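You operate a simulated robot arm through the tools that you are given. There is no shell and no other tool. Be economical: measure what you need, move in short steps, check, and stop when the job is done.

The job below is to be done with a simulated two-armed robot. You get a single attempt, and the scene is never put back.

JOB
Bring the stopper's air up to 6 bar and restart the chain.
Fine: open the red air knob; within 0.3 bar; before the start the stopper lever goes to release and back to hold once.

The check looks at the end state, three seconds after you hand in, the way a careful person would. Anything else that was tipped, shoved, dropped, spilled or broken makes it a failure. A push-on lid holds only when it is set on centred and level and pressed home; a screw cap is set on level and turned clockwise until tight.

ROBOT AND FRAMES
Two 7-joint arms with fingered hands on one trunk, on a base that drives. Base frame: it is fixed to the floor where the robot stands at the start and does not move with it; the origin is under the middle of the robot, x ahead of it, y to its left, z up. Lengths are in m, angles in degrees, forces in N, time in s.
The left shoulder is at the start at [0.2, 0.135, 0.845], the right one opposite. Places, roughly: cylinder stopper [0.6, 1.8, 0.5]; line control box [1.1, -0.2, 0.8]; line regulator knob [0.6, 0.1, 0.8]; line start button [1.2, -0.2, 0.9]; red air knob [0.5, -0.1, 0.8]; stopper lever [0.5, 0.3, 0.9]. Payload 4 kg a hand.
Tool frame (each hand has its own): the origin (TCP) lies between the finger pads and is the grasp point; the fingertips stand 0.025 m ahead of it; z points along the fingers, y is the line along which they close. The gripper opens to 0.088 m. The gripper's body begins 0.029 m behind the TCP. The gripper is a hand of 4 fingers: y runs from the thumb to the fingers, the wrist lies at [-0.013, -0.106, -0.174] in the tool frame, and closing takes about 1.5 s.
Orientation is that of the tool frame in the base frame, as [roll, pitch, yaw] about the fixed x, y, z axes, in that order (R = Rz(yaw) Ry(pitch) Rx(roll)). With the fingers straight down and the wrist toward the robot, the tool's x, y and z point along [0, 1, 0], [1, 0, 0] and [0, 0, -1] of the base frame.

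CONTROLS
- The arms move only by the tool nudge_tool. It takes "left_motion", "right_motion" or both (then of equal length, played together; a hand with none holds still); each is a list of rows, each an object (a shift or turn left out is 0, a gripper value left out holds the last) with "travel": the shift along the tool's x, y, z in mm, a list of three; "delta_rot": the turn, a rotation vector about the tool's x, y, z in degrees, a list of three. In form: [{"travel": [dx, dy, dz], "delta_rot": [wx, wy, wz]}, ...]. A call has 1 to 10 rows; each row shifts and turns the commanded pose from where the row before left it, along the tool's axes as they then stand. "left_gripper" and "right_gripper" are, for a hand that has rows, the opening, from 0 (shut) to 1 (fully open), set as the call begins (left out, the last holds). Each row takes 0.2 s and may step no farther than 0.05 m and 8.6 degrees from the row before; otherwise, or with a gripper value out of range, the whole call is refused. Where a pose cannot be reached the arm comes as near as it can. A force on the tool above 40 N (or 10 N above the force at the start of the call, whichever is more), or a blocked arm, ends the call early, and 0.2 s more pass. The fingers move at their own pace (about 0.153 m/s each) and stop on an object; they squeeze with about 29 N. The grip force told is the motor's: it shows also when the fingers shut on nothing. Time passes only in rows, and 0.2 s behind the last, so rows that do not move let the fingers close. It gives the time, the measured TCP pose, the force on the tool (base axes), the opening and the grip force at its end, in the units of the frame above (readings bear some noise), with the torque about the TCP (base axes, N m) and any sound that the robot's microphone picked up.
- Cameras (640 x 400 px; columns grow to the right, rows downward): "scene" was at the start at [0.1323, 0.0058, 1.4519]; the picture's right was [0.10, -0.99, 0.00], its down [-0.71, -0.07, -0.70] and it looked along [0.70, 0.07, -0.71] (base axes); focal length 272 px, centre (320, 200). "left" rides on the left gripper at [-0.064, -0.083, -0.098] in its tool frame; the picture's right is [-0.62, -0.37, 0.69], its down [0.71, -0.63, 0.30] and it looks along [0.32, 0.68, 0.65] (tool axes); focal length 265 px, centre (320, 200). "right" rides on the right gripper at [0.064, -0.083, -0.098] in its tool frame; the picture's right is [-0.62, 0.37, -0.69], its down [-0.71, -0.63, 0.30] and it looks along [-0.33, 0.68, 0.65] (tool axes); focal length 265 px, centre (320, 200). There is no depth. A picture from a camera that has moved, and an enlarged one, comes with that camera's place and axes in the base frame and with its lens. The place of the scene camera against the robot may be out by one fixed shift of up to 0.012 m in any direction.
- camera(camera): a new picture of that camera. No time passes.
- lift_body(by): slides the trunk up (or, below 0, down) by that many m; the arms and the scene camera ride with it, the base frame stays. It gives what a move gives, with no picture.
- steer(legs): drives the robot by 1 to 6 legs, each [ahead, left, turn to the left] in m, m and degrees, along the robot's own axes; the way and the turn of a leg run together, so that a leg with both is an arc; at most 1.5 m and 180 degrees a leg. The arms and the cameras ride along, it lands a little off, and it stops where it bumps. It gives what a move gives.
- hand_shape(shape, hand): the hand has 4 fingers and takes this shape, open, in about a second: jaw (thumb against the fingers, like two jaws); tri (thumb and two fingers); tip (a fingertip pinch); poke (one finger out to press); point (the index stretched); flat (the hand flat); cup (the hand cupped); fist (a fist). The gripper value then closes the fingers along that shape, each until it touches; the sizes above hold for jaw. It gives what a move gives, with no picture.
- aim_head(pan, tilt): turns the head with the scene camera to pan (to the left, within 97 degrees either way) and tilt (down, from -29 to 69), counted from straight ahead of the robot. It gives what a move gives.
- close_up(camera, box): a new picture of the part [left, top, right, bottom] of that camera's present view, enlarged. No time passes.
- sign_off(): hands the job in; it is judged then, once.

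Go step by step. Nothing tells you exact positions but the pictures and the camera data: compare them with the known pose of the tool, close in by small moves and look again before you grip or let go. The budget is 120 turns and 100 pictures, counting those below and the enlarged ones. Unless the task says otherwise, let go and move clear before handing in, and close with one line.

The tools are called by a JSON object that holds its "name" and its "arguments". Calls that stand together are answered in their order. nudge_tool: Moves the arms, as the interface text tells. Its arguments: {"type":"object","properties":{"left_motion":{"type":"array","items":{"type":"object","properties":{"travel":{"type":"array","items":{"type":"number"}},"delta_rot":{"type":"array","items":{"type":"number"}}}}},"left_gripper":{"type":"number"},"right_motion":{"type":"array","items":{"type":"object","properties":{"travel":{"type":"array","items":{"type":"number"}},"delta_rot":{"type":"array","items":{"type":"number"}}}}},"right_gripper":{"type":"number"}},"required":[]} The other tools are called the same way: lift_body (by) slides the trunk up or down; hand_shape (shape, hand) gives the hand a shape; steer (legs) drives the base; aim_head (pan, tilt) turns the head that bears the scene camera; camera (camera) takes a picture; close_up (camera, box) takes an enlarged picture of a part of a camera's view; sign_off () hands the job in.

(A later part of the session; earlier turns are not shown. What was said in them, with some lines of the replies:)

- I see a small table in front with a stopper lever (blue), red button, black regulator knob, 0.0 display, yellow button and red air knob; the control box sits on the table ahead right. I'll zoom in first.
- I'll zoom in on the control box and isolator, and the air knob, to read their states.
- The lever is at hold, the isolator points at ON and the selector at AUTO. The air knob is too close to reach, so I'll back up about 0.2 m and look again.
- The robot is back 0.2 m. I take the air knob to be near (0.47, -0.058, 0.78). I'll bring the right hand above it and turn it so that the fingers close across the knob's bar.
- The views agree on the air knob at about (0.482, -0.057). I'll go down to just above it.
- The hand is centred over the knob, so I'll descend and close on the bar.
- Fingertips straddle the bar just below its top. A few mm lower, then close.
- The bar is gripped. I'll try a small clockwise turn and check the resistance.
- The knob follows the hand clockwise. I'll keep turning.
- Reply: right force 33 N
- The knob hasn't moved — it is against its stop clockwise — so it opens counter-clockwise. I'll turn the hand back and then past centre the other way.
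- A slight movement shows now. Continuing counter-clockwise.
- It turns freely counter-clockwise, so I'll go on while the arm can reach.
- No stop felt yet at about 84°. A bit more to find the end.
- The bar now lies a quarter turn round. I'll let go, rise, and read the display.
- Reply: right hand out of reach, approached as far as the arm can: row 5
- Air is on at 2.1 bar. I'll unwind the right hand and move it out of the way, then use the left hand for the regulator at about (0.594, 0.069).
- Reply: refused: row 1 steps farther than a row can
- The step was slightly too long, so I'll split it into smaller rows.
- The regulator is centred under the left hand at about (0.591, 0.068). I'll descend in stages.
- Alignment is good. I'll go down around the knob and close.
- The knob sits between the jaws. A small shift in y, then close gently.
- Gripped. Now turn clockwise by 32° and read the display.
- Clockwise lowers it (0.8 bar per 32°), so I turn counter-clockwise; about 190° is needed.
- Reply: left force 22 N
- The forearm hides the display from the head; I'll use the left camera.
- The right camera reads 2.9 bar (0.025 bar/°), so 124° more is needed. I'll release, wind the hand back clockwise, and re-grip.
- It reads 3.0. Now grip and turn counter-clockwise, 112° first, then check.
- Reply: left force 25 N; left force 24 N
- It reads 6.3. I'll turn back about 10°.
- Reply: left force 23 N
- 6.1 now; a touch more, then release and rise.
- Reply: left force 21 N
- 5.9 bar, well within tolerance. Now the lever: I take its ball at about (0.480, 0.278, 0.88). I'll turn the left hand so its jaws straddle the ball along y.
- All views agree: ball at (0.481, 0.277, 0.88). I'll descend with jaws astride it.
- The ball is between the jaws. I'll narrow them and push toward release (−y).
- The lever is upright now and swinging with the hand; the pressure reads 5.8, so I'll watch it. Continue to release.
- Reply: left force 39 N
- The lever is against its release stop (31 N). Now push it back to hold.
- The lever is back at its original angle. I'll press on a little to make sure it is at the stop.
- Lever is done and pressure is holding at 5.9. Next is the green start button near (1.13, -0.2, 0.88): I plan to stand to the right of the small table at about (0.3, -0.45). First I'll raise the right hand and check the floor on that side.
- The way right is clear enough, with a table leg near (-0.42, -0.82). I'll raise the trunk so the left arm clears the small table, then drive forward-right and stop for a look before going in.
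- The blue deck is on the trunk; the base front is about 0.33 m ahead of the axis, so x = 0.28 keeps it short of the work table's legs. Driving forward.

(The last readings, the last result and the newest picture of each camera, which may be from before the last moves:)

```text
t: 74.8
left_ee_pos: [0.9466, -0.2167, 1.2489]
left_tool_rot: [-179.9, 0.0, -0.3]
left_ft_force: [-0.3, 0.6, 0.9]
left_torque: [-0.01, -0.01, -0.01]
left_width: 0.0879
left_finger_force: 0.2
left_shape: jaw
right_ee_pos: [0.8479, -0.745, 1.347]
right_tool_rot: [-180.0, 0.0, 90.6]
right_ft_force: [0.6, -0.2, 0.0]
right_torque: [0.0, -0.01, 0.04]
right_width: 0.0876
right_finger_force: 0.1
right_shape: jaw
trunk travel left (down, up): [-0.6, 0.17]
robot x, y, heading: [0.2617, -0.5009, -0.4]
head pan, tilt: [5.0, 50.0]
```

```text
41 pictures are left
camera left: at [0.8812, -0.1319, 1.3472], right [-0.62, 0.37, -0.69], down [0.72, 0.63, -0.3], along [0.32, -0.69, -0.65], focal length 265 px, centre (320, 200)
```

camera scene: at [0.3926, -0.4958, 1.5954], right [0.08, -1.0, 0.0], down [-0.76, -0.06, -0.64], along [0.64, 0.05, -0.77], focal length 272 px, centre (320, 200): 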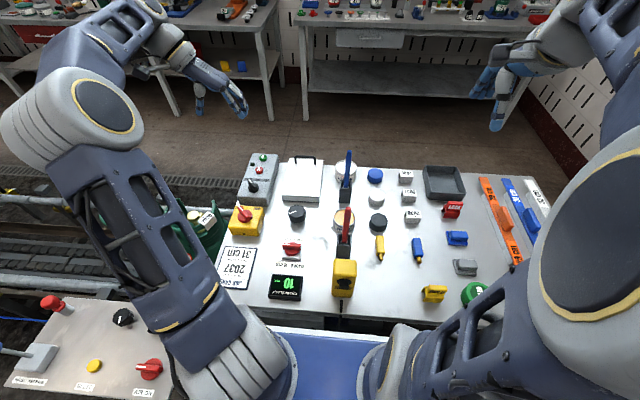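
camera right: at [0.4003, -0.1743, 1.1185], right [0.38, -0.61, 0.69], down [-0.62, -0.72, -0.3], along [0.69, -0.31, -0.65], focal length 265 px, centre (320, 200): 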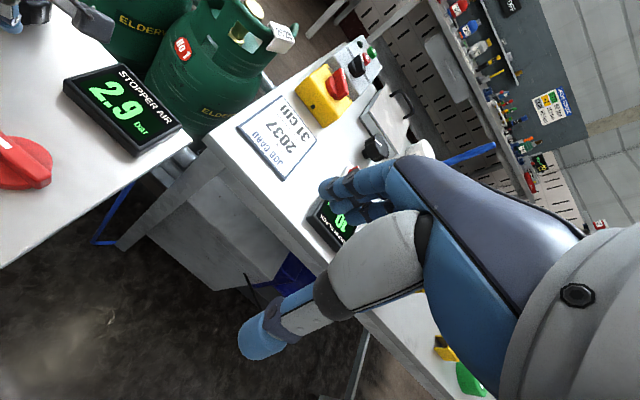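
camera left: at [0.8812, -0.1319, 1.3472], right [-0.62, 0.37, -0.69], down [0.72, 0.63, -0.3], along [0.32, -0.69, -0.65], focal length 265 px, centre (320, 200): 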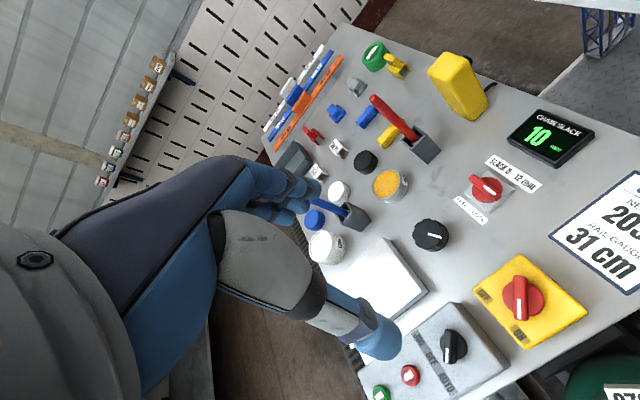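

Robot is in place. I'll locate the start button precisely.

{"name": "close_up", "arguments": {"camera": "scene", "box": [225, 145, 305, 245]}}

{"name": "close_up", "arguments": {"camera": "left", "box": [340, 240, 640, 400]}}

```text
4.00 times, centred on (265, 195) of scene
camera zoom: at [0.3926, -0.4958, 1.5954], right [0.08, -1.0, 0.0], down [-0.76, -0.06, -0.64], along [0.64, 0.05, -0.77], focal length 1087 px, centre (540, 220)
```

zoom: 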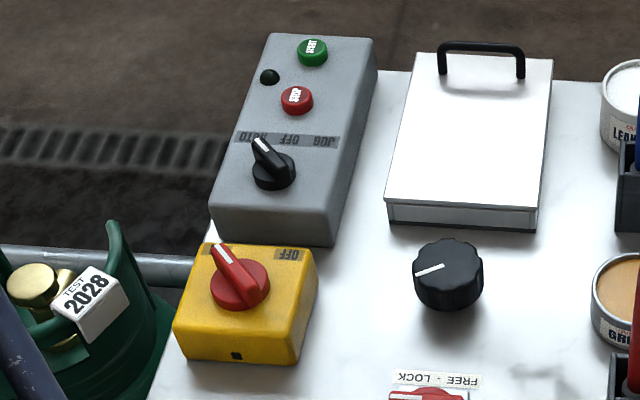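

```text
2.13 times, centred on (490, 320) of left
camera zoom: at [0.8812, -0.1319, 1.3472], right [-0.62, 0.37, -0.69], down [0.72, 0.63, -0.3], along [0.32, -0.69, -0.65], focal length 566 px, centre (-43, -56)
```

zoom: 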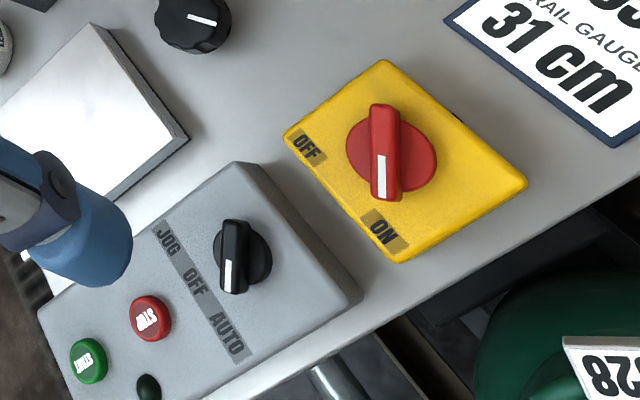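

The selector is on AUTO and the isolator is ON. The start button is around (1.205, -0.198, 0.87). I'll edge 5 cm nearer, turn the left hand's wrist back toward the robot and make a poking finger.

{"name": "steer", "arguments": {"legs": [[0.05, 0, 0]]}}

{"name": "hand_shape", "arguments": {"hand": "left", "shape": "poke"}}

{"name": "nudge_tool", "arguments": {"left_motion": [{"delta_rot": [0, 0, -8.5]}, {"delta_rot": [0, 0, -8.5]}, {"delta_rot": [0, 0, -8.5]}, {"delta_rot": [0, 0, -8.5]}, {"delta_rot": [0, 0, -8.5]}, {"delta_rot": [0, 0, -8.5]}, {"delta_rot": [0, 0, -8.5]}, {"delta_rot": [0, 0, -8.5]}, {"delta_rot": [0, 0, -8.5]}, {"delta_rot": [0, 0, -8.5]}]}}

{"name": "camera", "arguments": {"camera": "left"}}

{"name": "camera", "arguments": {"camera": "scene"}}

```text
t: 75.7
left_ee_pos: [0.9955, -0.2174, 1.2485]
left_tool_rot: [-180.0, 0.0, -0.3]
left_ft_force: [-0.4, 0.0, 0.4]
left_torque: [0.01, 0.02, 0.0]
left_width: 0.0879
left_finger_force: 0.0
left_shape: jaw
right_ee_pos: [0.8973, -0.7462, 1.3459]
right_tool_rot: [180.0, 0.0, 90.6]
right_ft_force: [0.3, 0.5, -0.3]
right_torque: [-0.03, 0.01, -0.01]
right_width: 0.0876
right_finger_force: 0.1
right_shape: jaw
trunk travel left (down, up): [-0.6, 0.17]
robot x, y, heading: [0.3112, -0.4997, -0.5]
head pan, tilt: [5.0, 50.0]
```

```text
t: 76.6
left_ee_pos: [0.9972, -0.2175, 1.2496]
left_tool_rot: [180.0, -0.1, -0.2]
left_ft_force: [0.3, 0.3, 0.3]
left_torque: [0.0, -0.06, -0.02]
left_width: 0.0002
left_finger_force: 0.0
left_shape: poke
right_ee_pos: [0.8966, -0.7459, 1.3472]
right_tool_rot: [-180.0, 0.0, 90.6]
right_ft_force: [-0.7, -0.5, 0.3]
right_torque: [-0.01, -0.01, 0.01]
right_width: 0.0879
right_finger_force: 0.0
right_shape: jaw
trunk travel left (down, up): [-0.6, 0.17]
robot x, y, heading: [0.3193, -0.5028, -0.3]
head pan, tilt: [5.0, 50.0]
```

```text
t: 78.8
left_ee_pos: [0.9956, -0.2173, 1.2491]
left_tool_rot: [179.9, -0.1, 84.8]
left_ft_force: [-0.5, 0.3, 0.1]
left_torque: [-0.03, 0.0, -0.02]
left_width: 0.0
left_finger_force: 0.0
left_shape: poke
right_ee_pos: [0.8972, -0.7461, 1.3476]
right_tool_rot: [-180.0, -0.1, 90.6]
right_ft_force: [-0.3, -1.0, 0.3]
right_torque: [-0.02, 0.02, 0.04]
right_width: 0.0876
right_finger_force: 0.1
right_shape: jaw
trunk travel left (down, up): [-0.6, 0.17]
robot x, y, heading: [0.3144, -0.498, -0.5]
head pan, tilt: [5.0, 50.0]
```

```text
38 pictures are left
camera left: at [0.9062, -0.2726, 1.3469], right [-0.42, -0.58, -0.69], down [-0.56, 0.77, -0.3], along [0.71, 0.26, -0.65], focal length 265 px, centre (320, 200)
```

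left: 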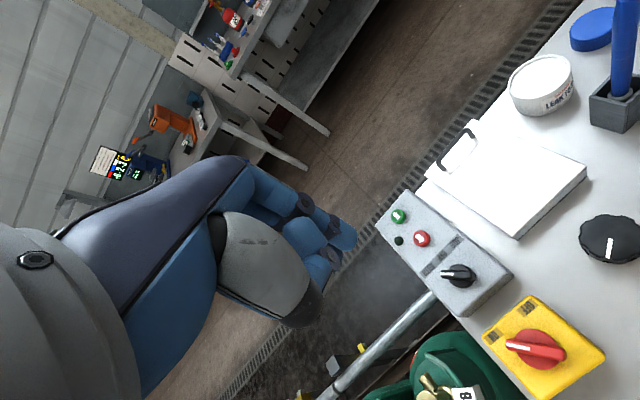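

```text
37 pictures are left
camera scene: at [0.4426, -0.496, 1.5953], right [0.08, -1.0, 0.0], down [-0.76, -0.06, -0.64], along [0.64, 0.05, -0.77], focal length 272 px, centre (320, 200)
```

scene: 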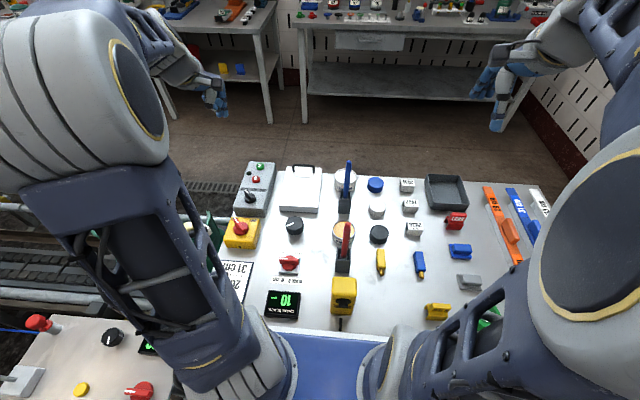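

{"name": "close_up", "arguments": {"camera": "left", "box": [220, 150, 460, 300]}}

{"name": "close_up", "arguments": {"camera": "scene", "box": [140, 40, 300, 140]}}

```text
2.67 times, centred on (340, 225) of left
camera zoom: at [0.9062, -0.2726, 1.3469], right [-0.42, -0.58, -0.69], down [-0.56, 0.77, -0.3], along [0.71, 0.26, -0.65], focal length 708 px, centre (267, 133)
```

zoom: 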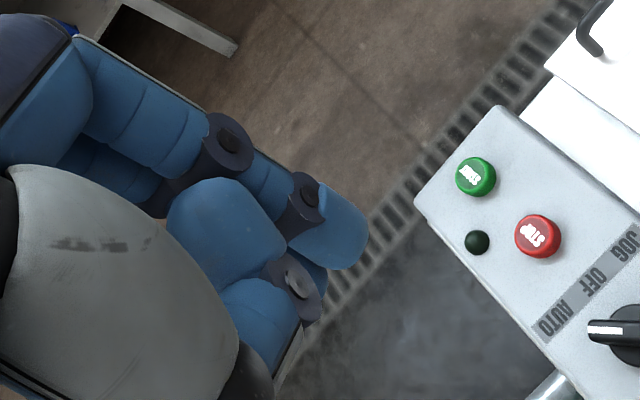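

```text
4.00 times, centred on (220, 90) of scene
camera zoom: at [0.4426, -0.496, 1.5953], right [0.08, -1.0, 0.0], down [-0.76, -0.06, -0.64], along [0.64, 0.05, -0.77], focal length 1087 px, centre (720, 640)
```

zoom: 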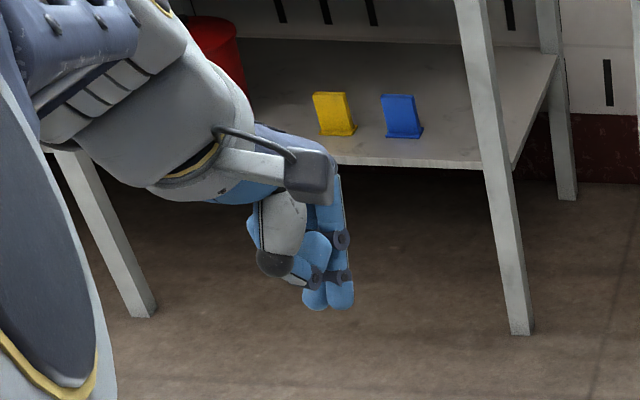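

The fingertip lies about 23 mm ahead of the TCP and 7 mm to its side; the button is near (1.207, -0.197, 0.87). I'll move over it and partway down, then look.

{"name": "nudge_tool", "arguments": {"left_motion": [{"travel": [9.2, 41.7, 0]}, {"travel": [9.2, 41.7, 0]}, {"travel": [9.2, 41.7, 0]}, {"travel": [9.2, 41.7, 0]}, {"travel": [9.2, 41.7, 0]}, {"travel": [0, 0, 48]}, {"travel": [0, 0, 48]}, {"travel": [0, 0, 48]}, {"travel": [0, 0, 48]}, {}]}}

{"name": "close_up", "arguments": {"camera": "left", "box": [220, 130, 540, 330]}}

{"name": "close_up", "arguments": {"camera": "scene", "box": [180, 100, 340, 220]}}

```text
t: 81.0
left_ee_pos: [1.2096, -0.1915, 1.057]
left_tool_rot: [180.0, 0.0, 84.7]
left_ft_force: [0.4, -0.2, 0.2]
left_torque: [0.02, -0.01, 0.01]
left_width: 0.0
left_finger_force: 0.1
left_shape: poke
right_ee_pos: [0.8966, -0.7466, 1.3472]
right_tool_rot: [180.0, 0.0, 90.7]
right_ft_force: [0.1, -0.3, -0.6]
right_torque: [-0.01, 0.03, 0.01]
right_width: 0.0877
right_finger_force: 0.2
right_shape: jaw
trunk travel left (down, up): [-0.6, 0.17]
robot x, y, heading: [0.3144, -0.4965, -0.4]
head pan, tilt: [5.0, 50.0]
```

```text
2.00 times, centred on (380, 230) of left
camera zoom: at [1.1194, -0.2469, 1.1536], right [-0.42, -0.58, -0.69], down [-0.56, 0.77, -0.3], along [0.71, 0.26, -0.65], focal length 531 px, centre (200, 140)
```

zoom: 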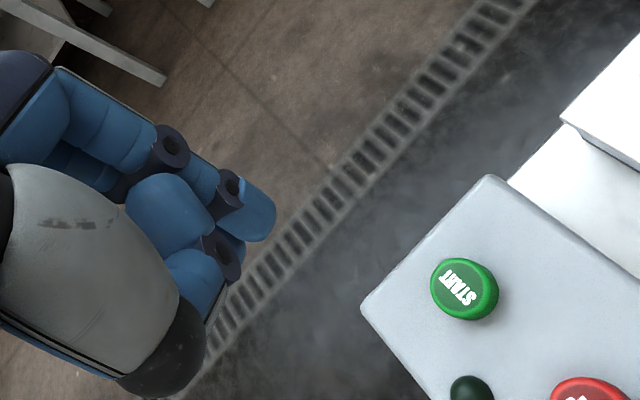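

```text
3.33 times, centred on (260, 160) of scene
camera zoom: at [0.4426, -0.4963, 1.5954], right [0.08, -1.0, 0.0], down [-0.76, -0.06, -0.64], along [0.64, 0.05, -0.77], focal length 906 px, centre (520, 333)
```

zoom: 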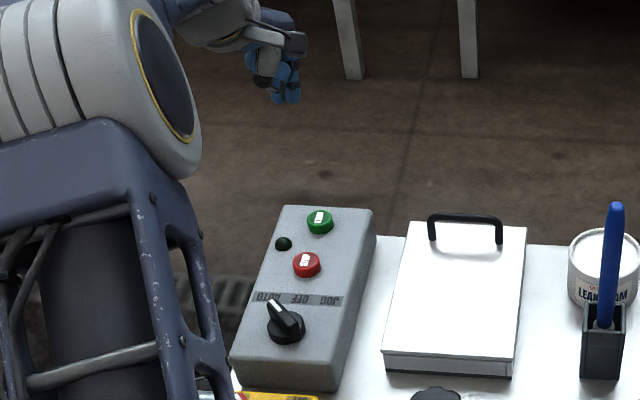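

The fingertip is right over the button. I'll go down to about 3 cm above it.

{"name": "nudge_tool", "arguments": {"left_motion": [{"travel": [0, 2, 45]}, {"travel": [0, 0, 45]}, {"travel": [0, 0, 40]}, {}]}}

{"name": "camera", "arguments": {"camera": "left"}}

{"name": "close_up", "arguments": {"camera": "scene", "box": [200, 120, 320, 210]}}

```text
t: 82.0
left_ee_pos: [1.2114, -0.1927, 0.9275]
left_tool_rot: [180.0, 0.0, 84.7]
left_ft_force: [0.4, 0.9, 0.9]
left_torque: [0.04, -0.01, 0.0]
left_width: 0.0003
left_finger_force: 0.1
left_shape: poke
right_ee_pos: [0.8979, -0.7467, 1.3472]
right_tool_rot: [180.0, -0.1, 90.6]
right_ft_force: [-0.5, 0.0, 0.0]
right_torque: [0.02, 0.07, -0.01]
right_width: 0.0875
right_finger_force: 0.1
right_shape: jaw
trunk travel left (down, up): [-0.6, 0.17]
robot x, y, heading: [0.3188, -0.5003, -0.5]
head pan, tilt: [5.0, 50.0]
```

```text
32 pictures are left
camera left: at [1.1225, -0.248, 1.0248], right [-0.42, -0.58, -0.69], down [-0.56, 0.77, -0.3], along [0.71, 0.26, -0.65], focal length 265 px, centre (320, 200)
```

left: 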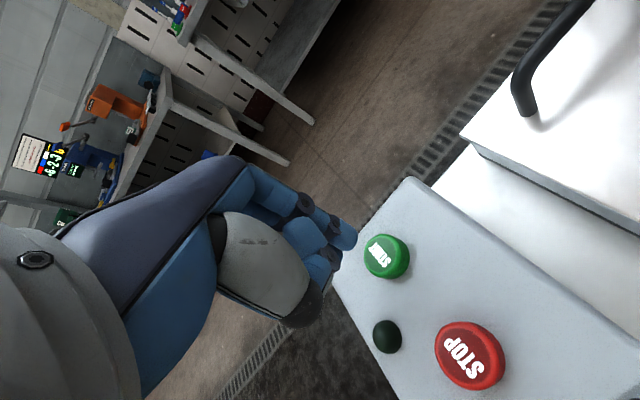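

```text
4.44 times, centred on (260, 165) of scene
camera zoom: at [0.4426, -0.4962, 1.5954], right [0.08, -1.0, 0.0], down [-0.76, -0.06, -0.64], along [0.64, 0.05, -0.77], focal length 1208 px, centre (587, 356)
```

zoom: 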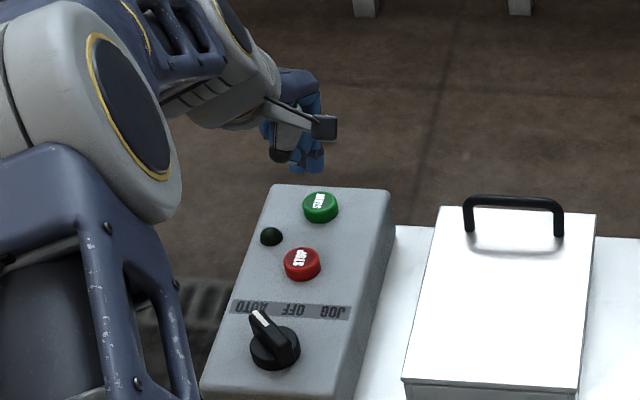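

Aligned. Pressing down in short steps.

{"name": "nudge_tool", "arguments": {"left_motion": [{"travel": [0, 0, 15]}, {"travel": [0, 0, 10]}, {"travel": [0, 0, 5]}, {"travel": [0, 0, 4]}, {"travel": [0, 0, 4]}]}}

{"name": "camera", "arguments": {"camera": "left"}}

```text
t: 83.2
left_ee_pos: [1.2103, -0.1917, 0.8902]
left_tool_rot: [179.8, 0.0, 84.7]
left_ft_force: [-0.1, 0.2, 2.5]
left_torque: [0.01, 0.0, 0.03]
left_width: 0.0003
left_finger_force: 0.1
left_shape: poke
right_ee_pos: [0.8963, -0.7464, 1.3475]
right_tool_rot: [-180.0, 0.0, 90.6]
right_ft_force: [-1.1, -1.0, 1.1]
right_torque: [-0.02, 0.03, -0.04]
right_width: 0.0875
right_finger_force: 0.1
right_shape: jaw
trunk travel left (down, up): [-0.6, 0.17]
robot x, y, heading: [0.3149, -0.4982, -0.4]
head pan, tilt: [5.0, 50.0]
heard: click
```

```text
30 pictures are left
camera left: at [1.1203, -0.2469, 0.9877], right [-0.42, -0.58, -0.69], down [-0.56, 0.77, -0.3], along [0.71, 0.26, -0.65], focal length 265 px, centre (320, 200)
```

left: 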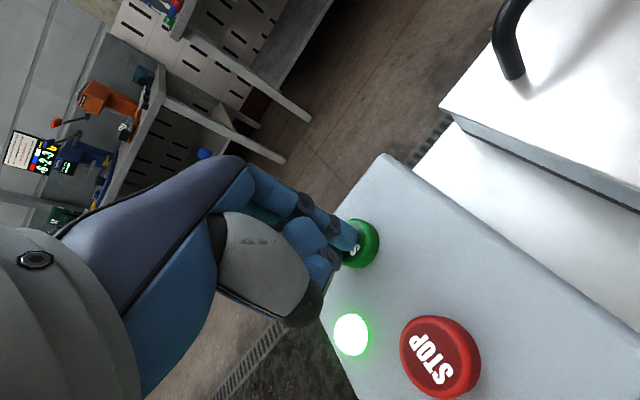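

A click was heard and the run lamp is green. I'll raise the hand clear and check the lamp, gauge and chain.

{"name": "nudge_tool", "arguments": {"left_motion": [{"travel": [0, 0, -40]}, {"travel": [0, 0, -45]}, {"travel": [0, 0, -45]}, {"travel": [0, 0, -45]}, {"travel": [0, 0, -45]}, {}]}}

{"name": "camera", "arguments": {"camera": "scene"}}

{"name": "camera", "arguments": {"camera": "left"}}

```text
t: 84.6
left_ee_pos: [1.2108, -0.1918, 1.1093]
left_tool_rot: [-180.0, 0.0, 84.6]
left_ft_force: [-0.5, -0.3, -0.9]
left_torque: [0.03, 0.0, -0.03]
left_width: 0.0
left_finger_force: 0.1
left_shape: poke
right_ee_pos: [0.8972, -0.7462, 1.3465]
right_tool_rot: [-179.9, 0.0, 90.7]
right_ft_force: [0.2, 0.2, 0.4]
right_torque: [-0.04, 0.0, 0.06]
right_width: 0.0878
right_finger_force: 0.1
right_shape: jaw
trunk travel left (down, up): [-0.6, 0.17]
robot x, y, heading: [0.3152, -0.4966, -0.5]
head pan, tilt: [5.0, 50.0]
```

```text
29 pictures are left
camera scene: at [0.4427, -0.4962, 1.5953], right [0.08, -1.0, 0.0], down [-0.76, -0.06, -0.64], along [0.64, 0.05, -0.77], focal length 272 px, centre (320, 200)
```

scene: 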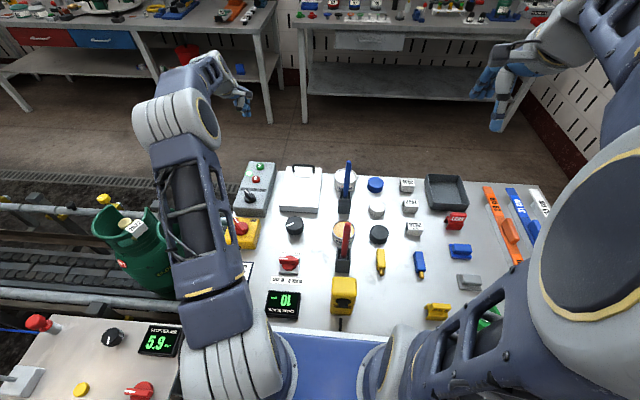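

```text
28 pictures are left
camera left: at [1.1207, -0.247, 1.2076], right [-0.42, -0.58, -0.69], down [-0.56, 0.77, -0.3], along [0.71, 0.26, -0.65], focal length 265 px, centre (320, 200)
```

left: 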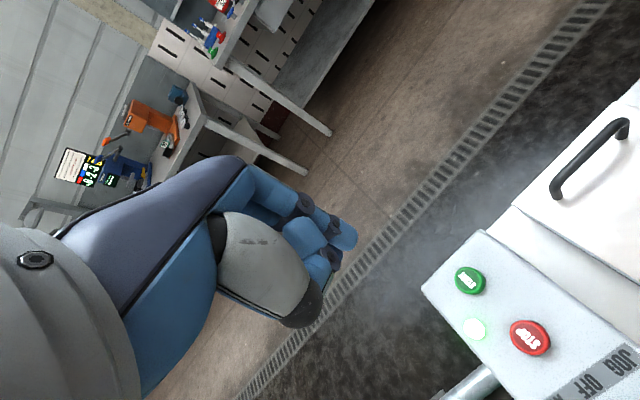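

The lamp is lit and the gauge shows 5.9. I'll look left to confirm the chain runs and the stopper holds.

{"name": "aim_head", "arguments": {"pan": 50, "tilt": 40}}

{"name": "camera", "arguments": {"camera": "scene"}}

```text
t: 85.8
left_ee_pos: [1.2111, -0.1917, 1.1098]
left_tool_rot: [180.0, 0.0, 84.6]
left_ft_force: [-0.1, -0.1, 0.1]
left_torque: [0.02, -0.02, 0.03]
left_width: 0.0
left_finger_force: 0.0
left_shape: poke
right_ee_pos: [0.8974, -0.7456, 1.3469]
right_tool_rot: [180.0, 0.0, 90.6]
right_ft_force: [-0.1, 0.4, -0.6]
right_torque: [-0.02, 0.01, 0.0]
right_width: 0.0878
right_finger_force: 0.1
right_shape: jaw
trunk travel left (down, up): [-0.6, 0.17]
robot x, y, heading: [0.3136, -0.4974, -0.4]
head pan, tilt: [50.0, 40.0]
```

```text
27 pictures are left
camera scene: at [0.421, -0.4377, 1.6095], right [0.76, -0.65, 0.0], down [-0.42, -0.49, -0.77], along [0.5, 0.58, -0.64], focal length 272 px, centre (320, 200)
```

scene: 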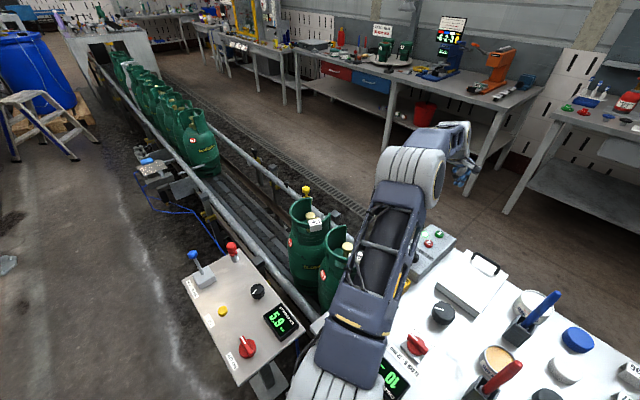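

{"name": "close_up", "arguments": {"camera": "scene", "box": [400, 220, 470, 280]}}

{"name": "close_up", "arguments": {"camera": "scene", "box": [130, 90, 370, 370]}}

```text
6.67 times, centred on (435, 250) of scene
camera zoom: at [0.421, -0.4377, 1.6095], right [0.76, -0.65, 0.0], down [-0.42, -0.49, -0.77], along [0.5, 0.58, -0.64], focal length 1812 px, centre (-447, -133)
```

zoom: 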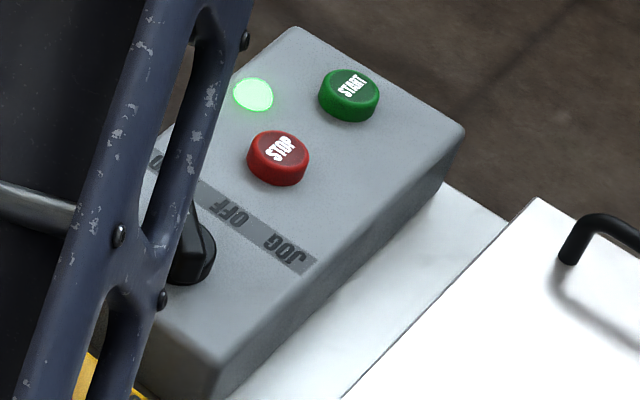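

```text
1.43 times, centred on (250, 230) of scene
camera zoom: at [0.421, -0.4377, 1.6095], right [0.76, -0.65, 0.0], down [-0.42, -0.49, -0.77], along [0.5, 0.58, -0.64], focal length 388 px, centre (420, 157)
```

zoom: 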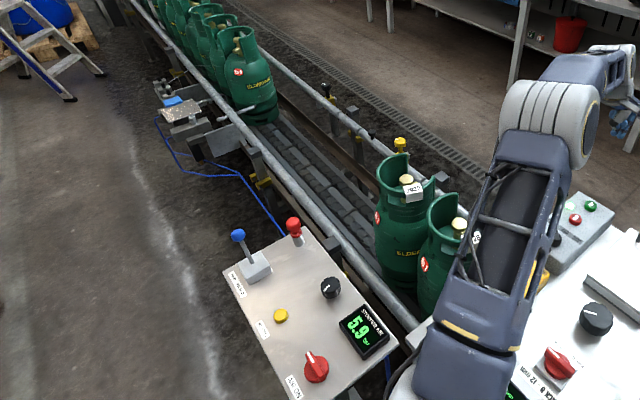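

The lamp is on and the lever at hold. I'll let a couple of seconds pass and compare, to be sure it keeps running.

{"name": "nudge_tool", "arguments": {"left_motion": [{}, {}, {}, {}, {}, {}, {}, {}, {}, {}]}}

{"name": "close_up", "arguments": {"camera": "scene", "box": [130, 90, 370, 370]}}

{"name": "close_up", "arguments": {"camera": "scene", "box": [400, 220, 470, 280]}}

```text
t: 88.0
left_ee_pos: [1.2104, -0.192, 1.1104]
left_tool_rot: [180.0, 0.0, 84.7]
left_ft_force: [-0.1, 0.0, -0.5]
left_torque: [0.0, 0.03, 0.02]
left_width: 0.0
left_finger_force: 0.0
left_shape: poke
right_ee_pos: [0.8977, -0.7459, 1.348]
right_tool_rot: [-179.9, 0.0, 90.6]
right_ft_force: [0.9, 0.1, 0.2]
right_torque: [0.01, 0.0, -0.01]
right_width: 0.0877
right_finger_force: 0.0
right_shape: jaw
trunk travel left (down, up): [-0.6, 0.17]
robot x, y, heading: [0.3179, -0.4959, -0.6]
head pan, tilt: [50.0, 40.0]
```

```text
1.43 times, centred on (250, 230) of scene
camera zoom: at [0.421, -0.4376, 1.6095], right [0.76, -0.65, 0.0], down [-0.42, -0.49, -0.77], along [0.5, 0.58, -0.64], focal length 388 px, centre (420, 157)
```

zoom: 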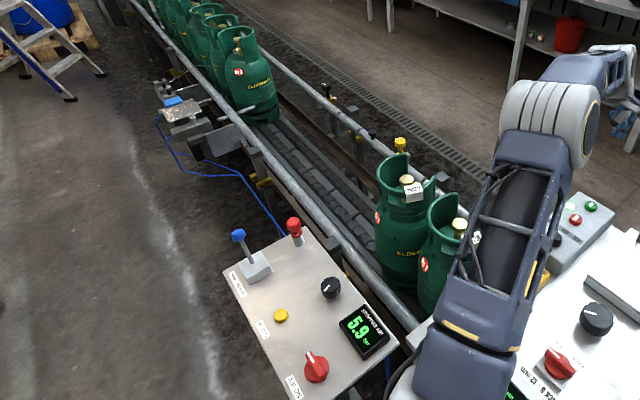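

```text
6.67 times, centred on (435, 250) of scene
camera zoom: at [0.421, -0.4376, 1.6095], right [0.76, -0.65, 0.0], down [-0.42, -0.49, -0.77], along [0.5, 0.58, -0.64], focal length 1812 px, centre (-447, -133)
```

zoom: 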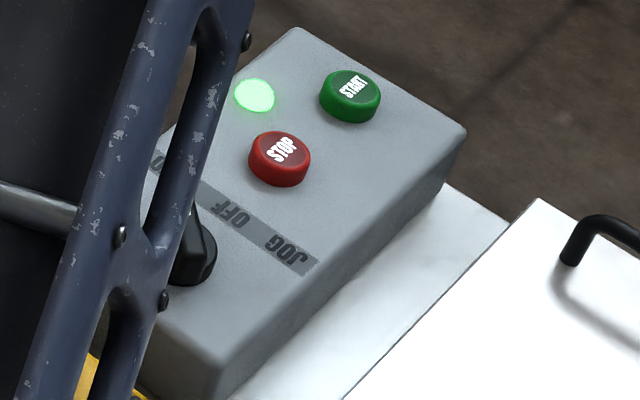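

The run lamp stays lit, the gauge holds at 5.9 bar, the lever is at hold, the cylinders stand as they did and both hands are clear. Handing in.

{"name": "sign_off", "arguments": {}}

```text
The job is handed in.
```

The stopper air is on and reads 5.9 bar, within 0.3 bar of 6. The lever went to release and back to hold once, and then I pressed start: the run lamp lit and stayed on, though I judged the restart by the lamp because chain movement was hard to tell from the pictures.
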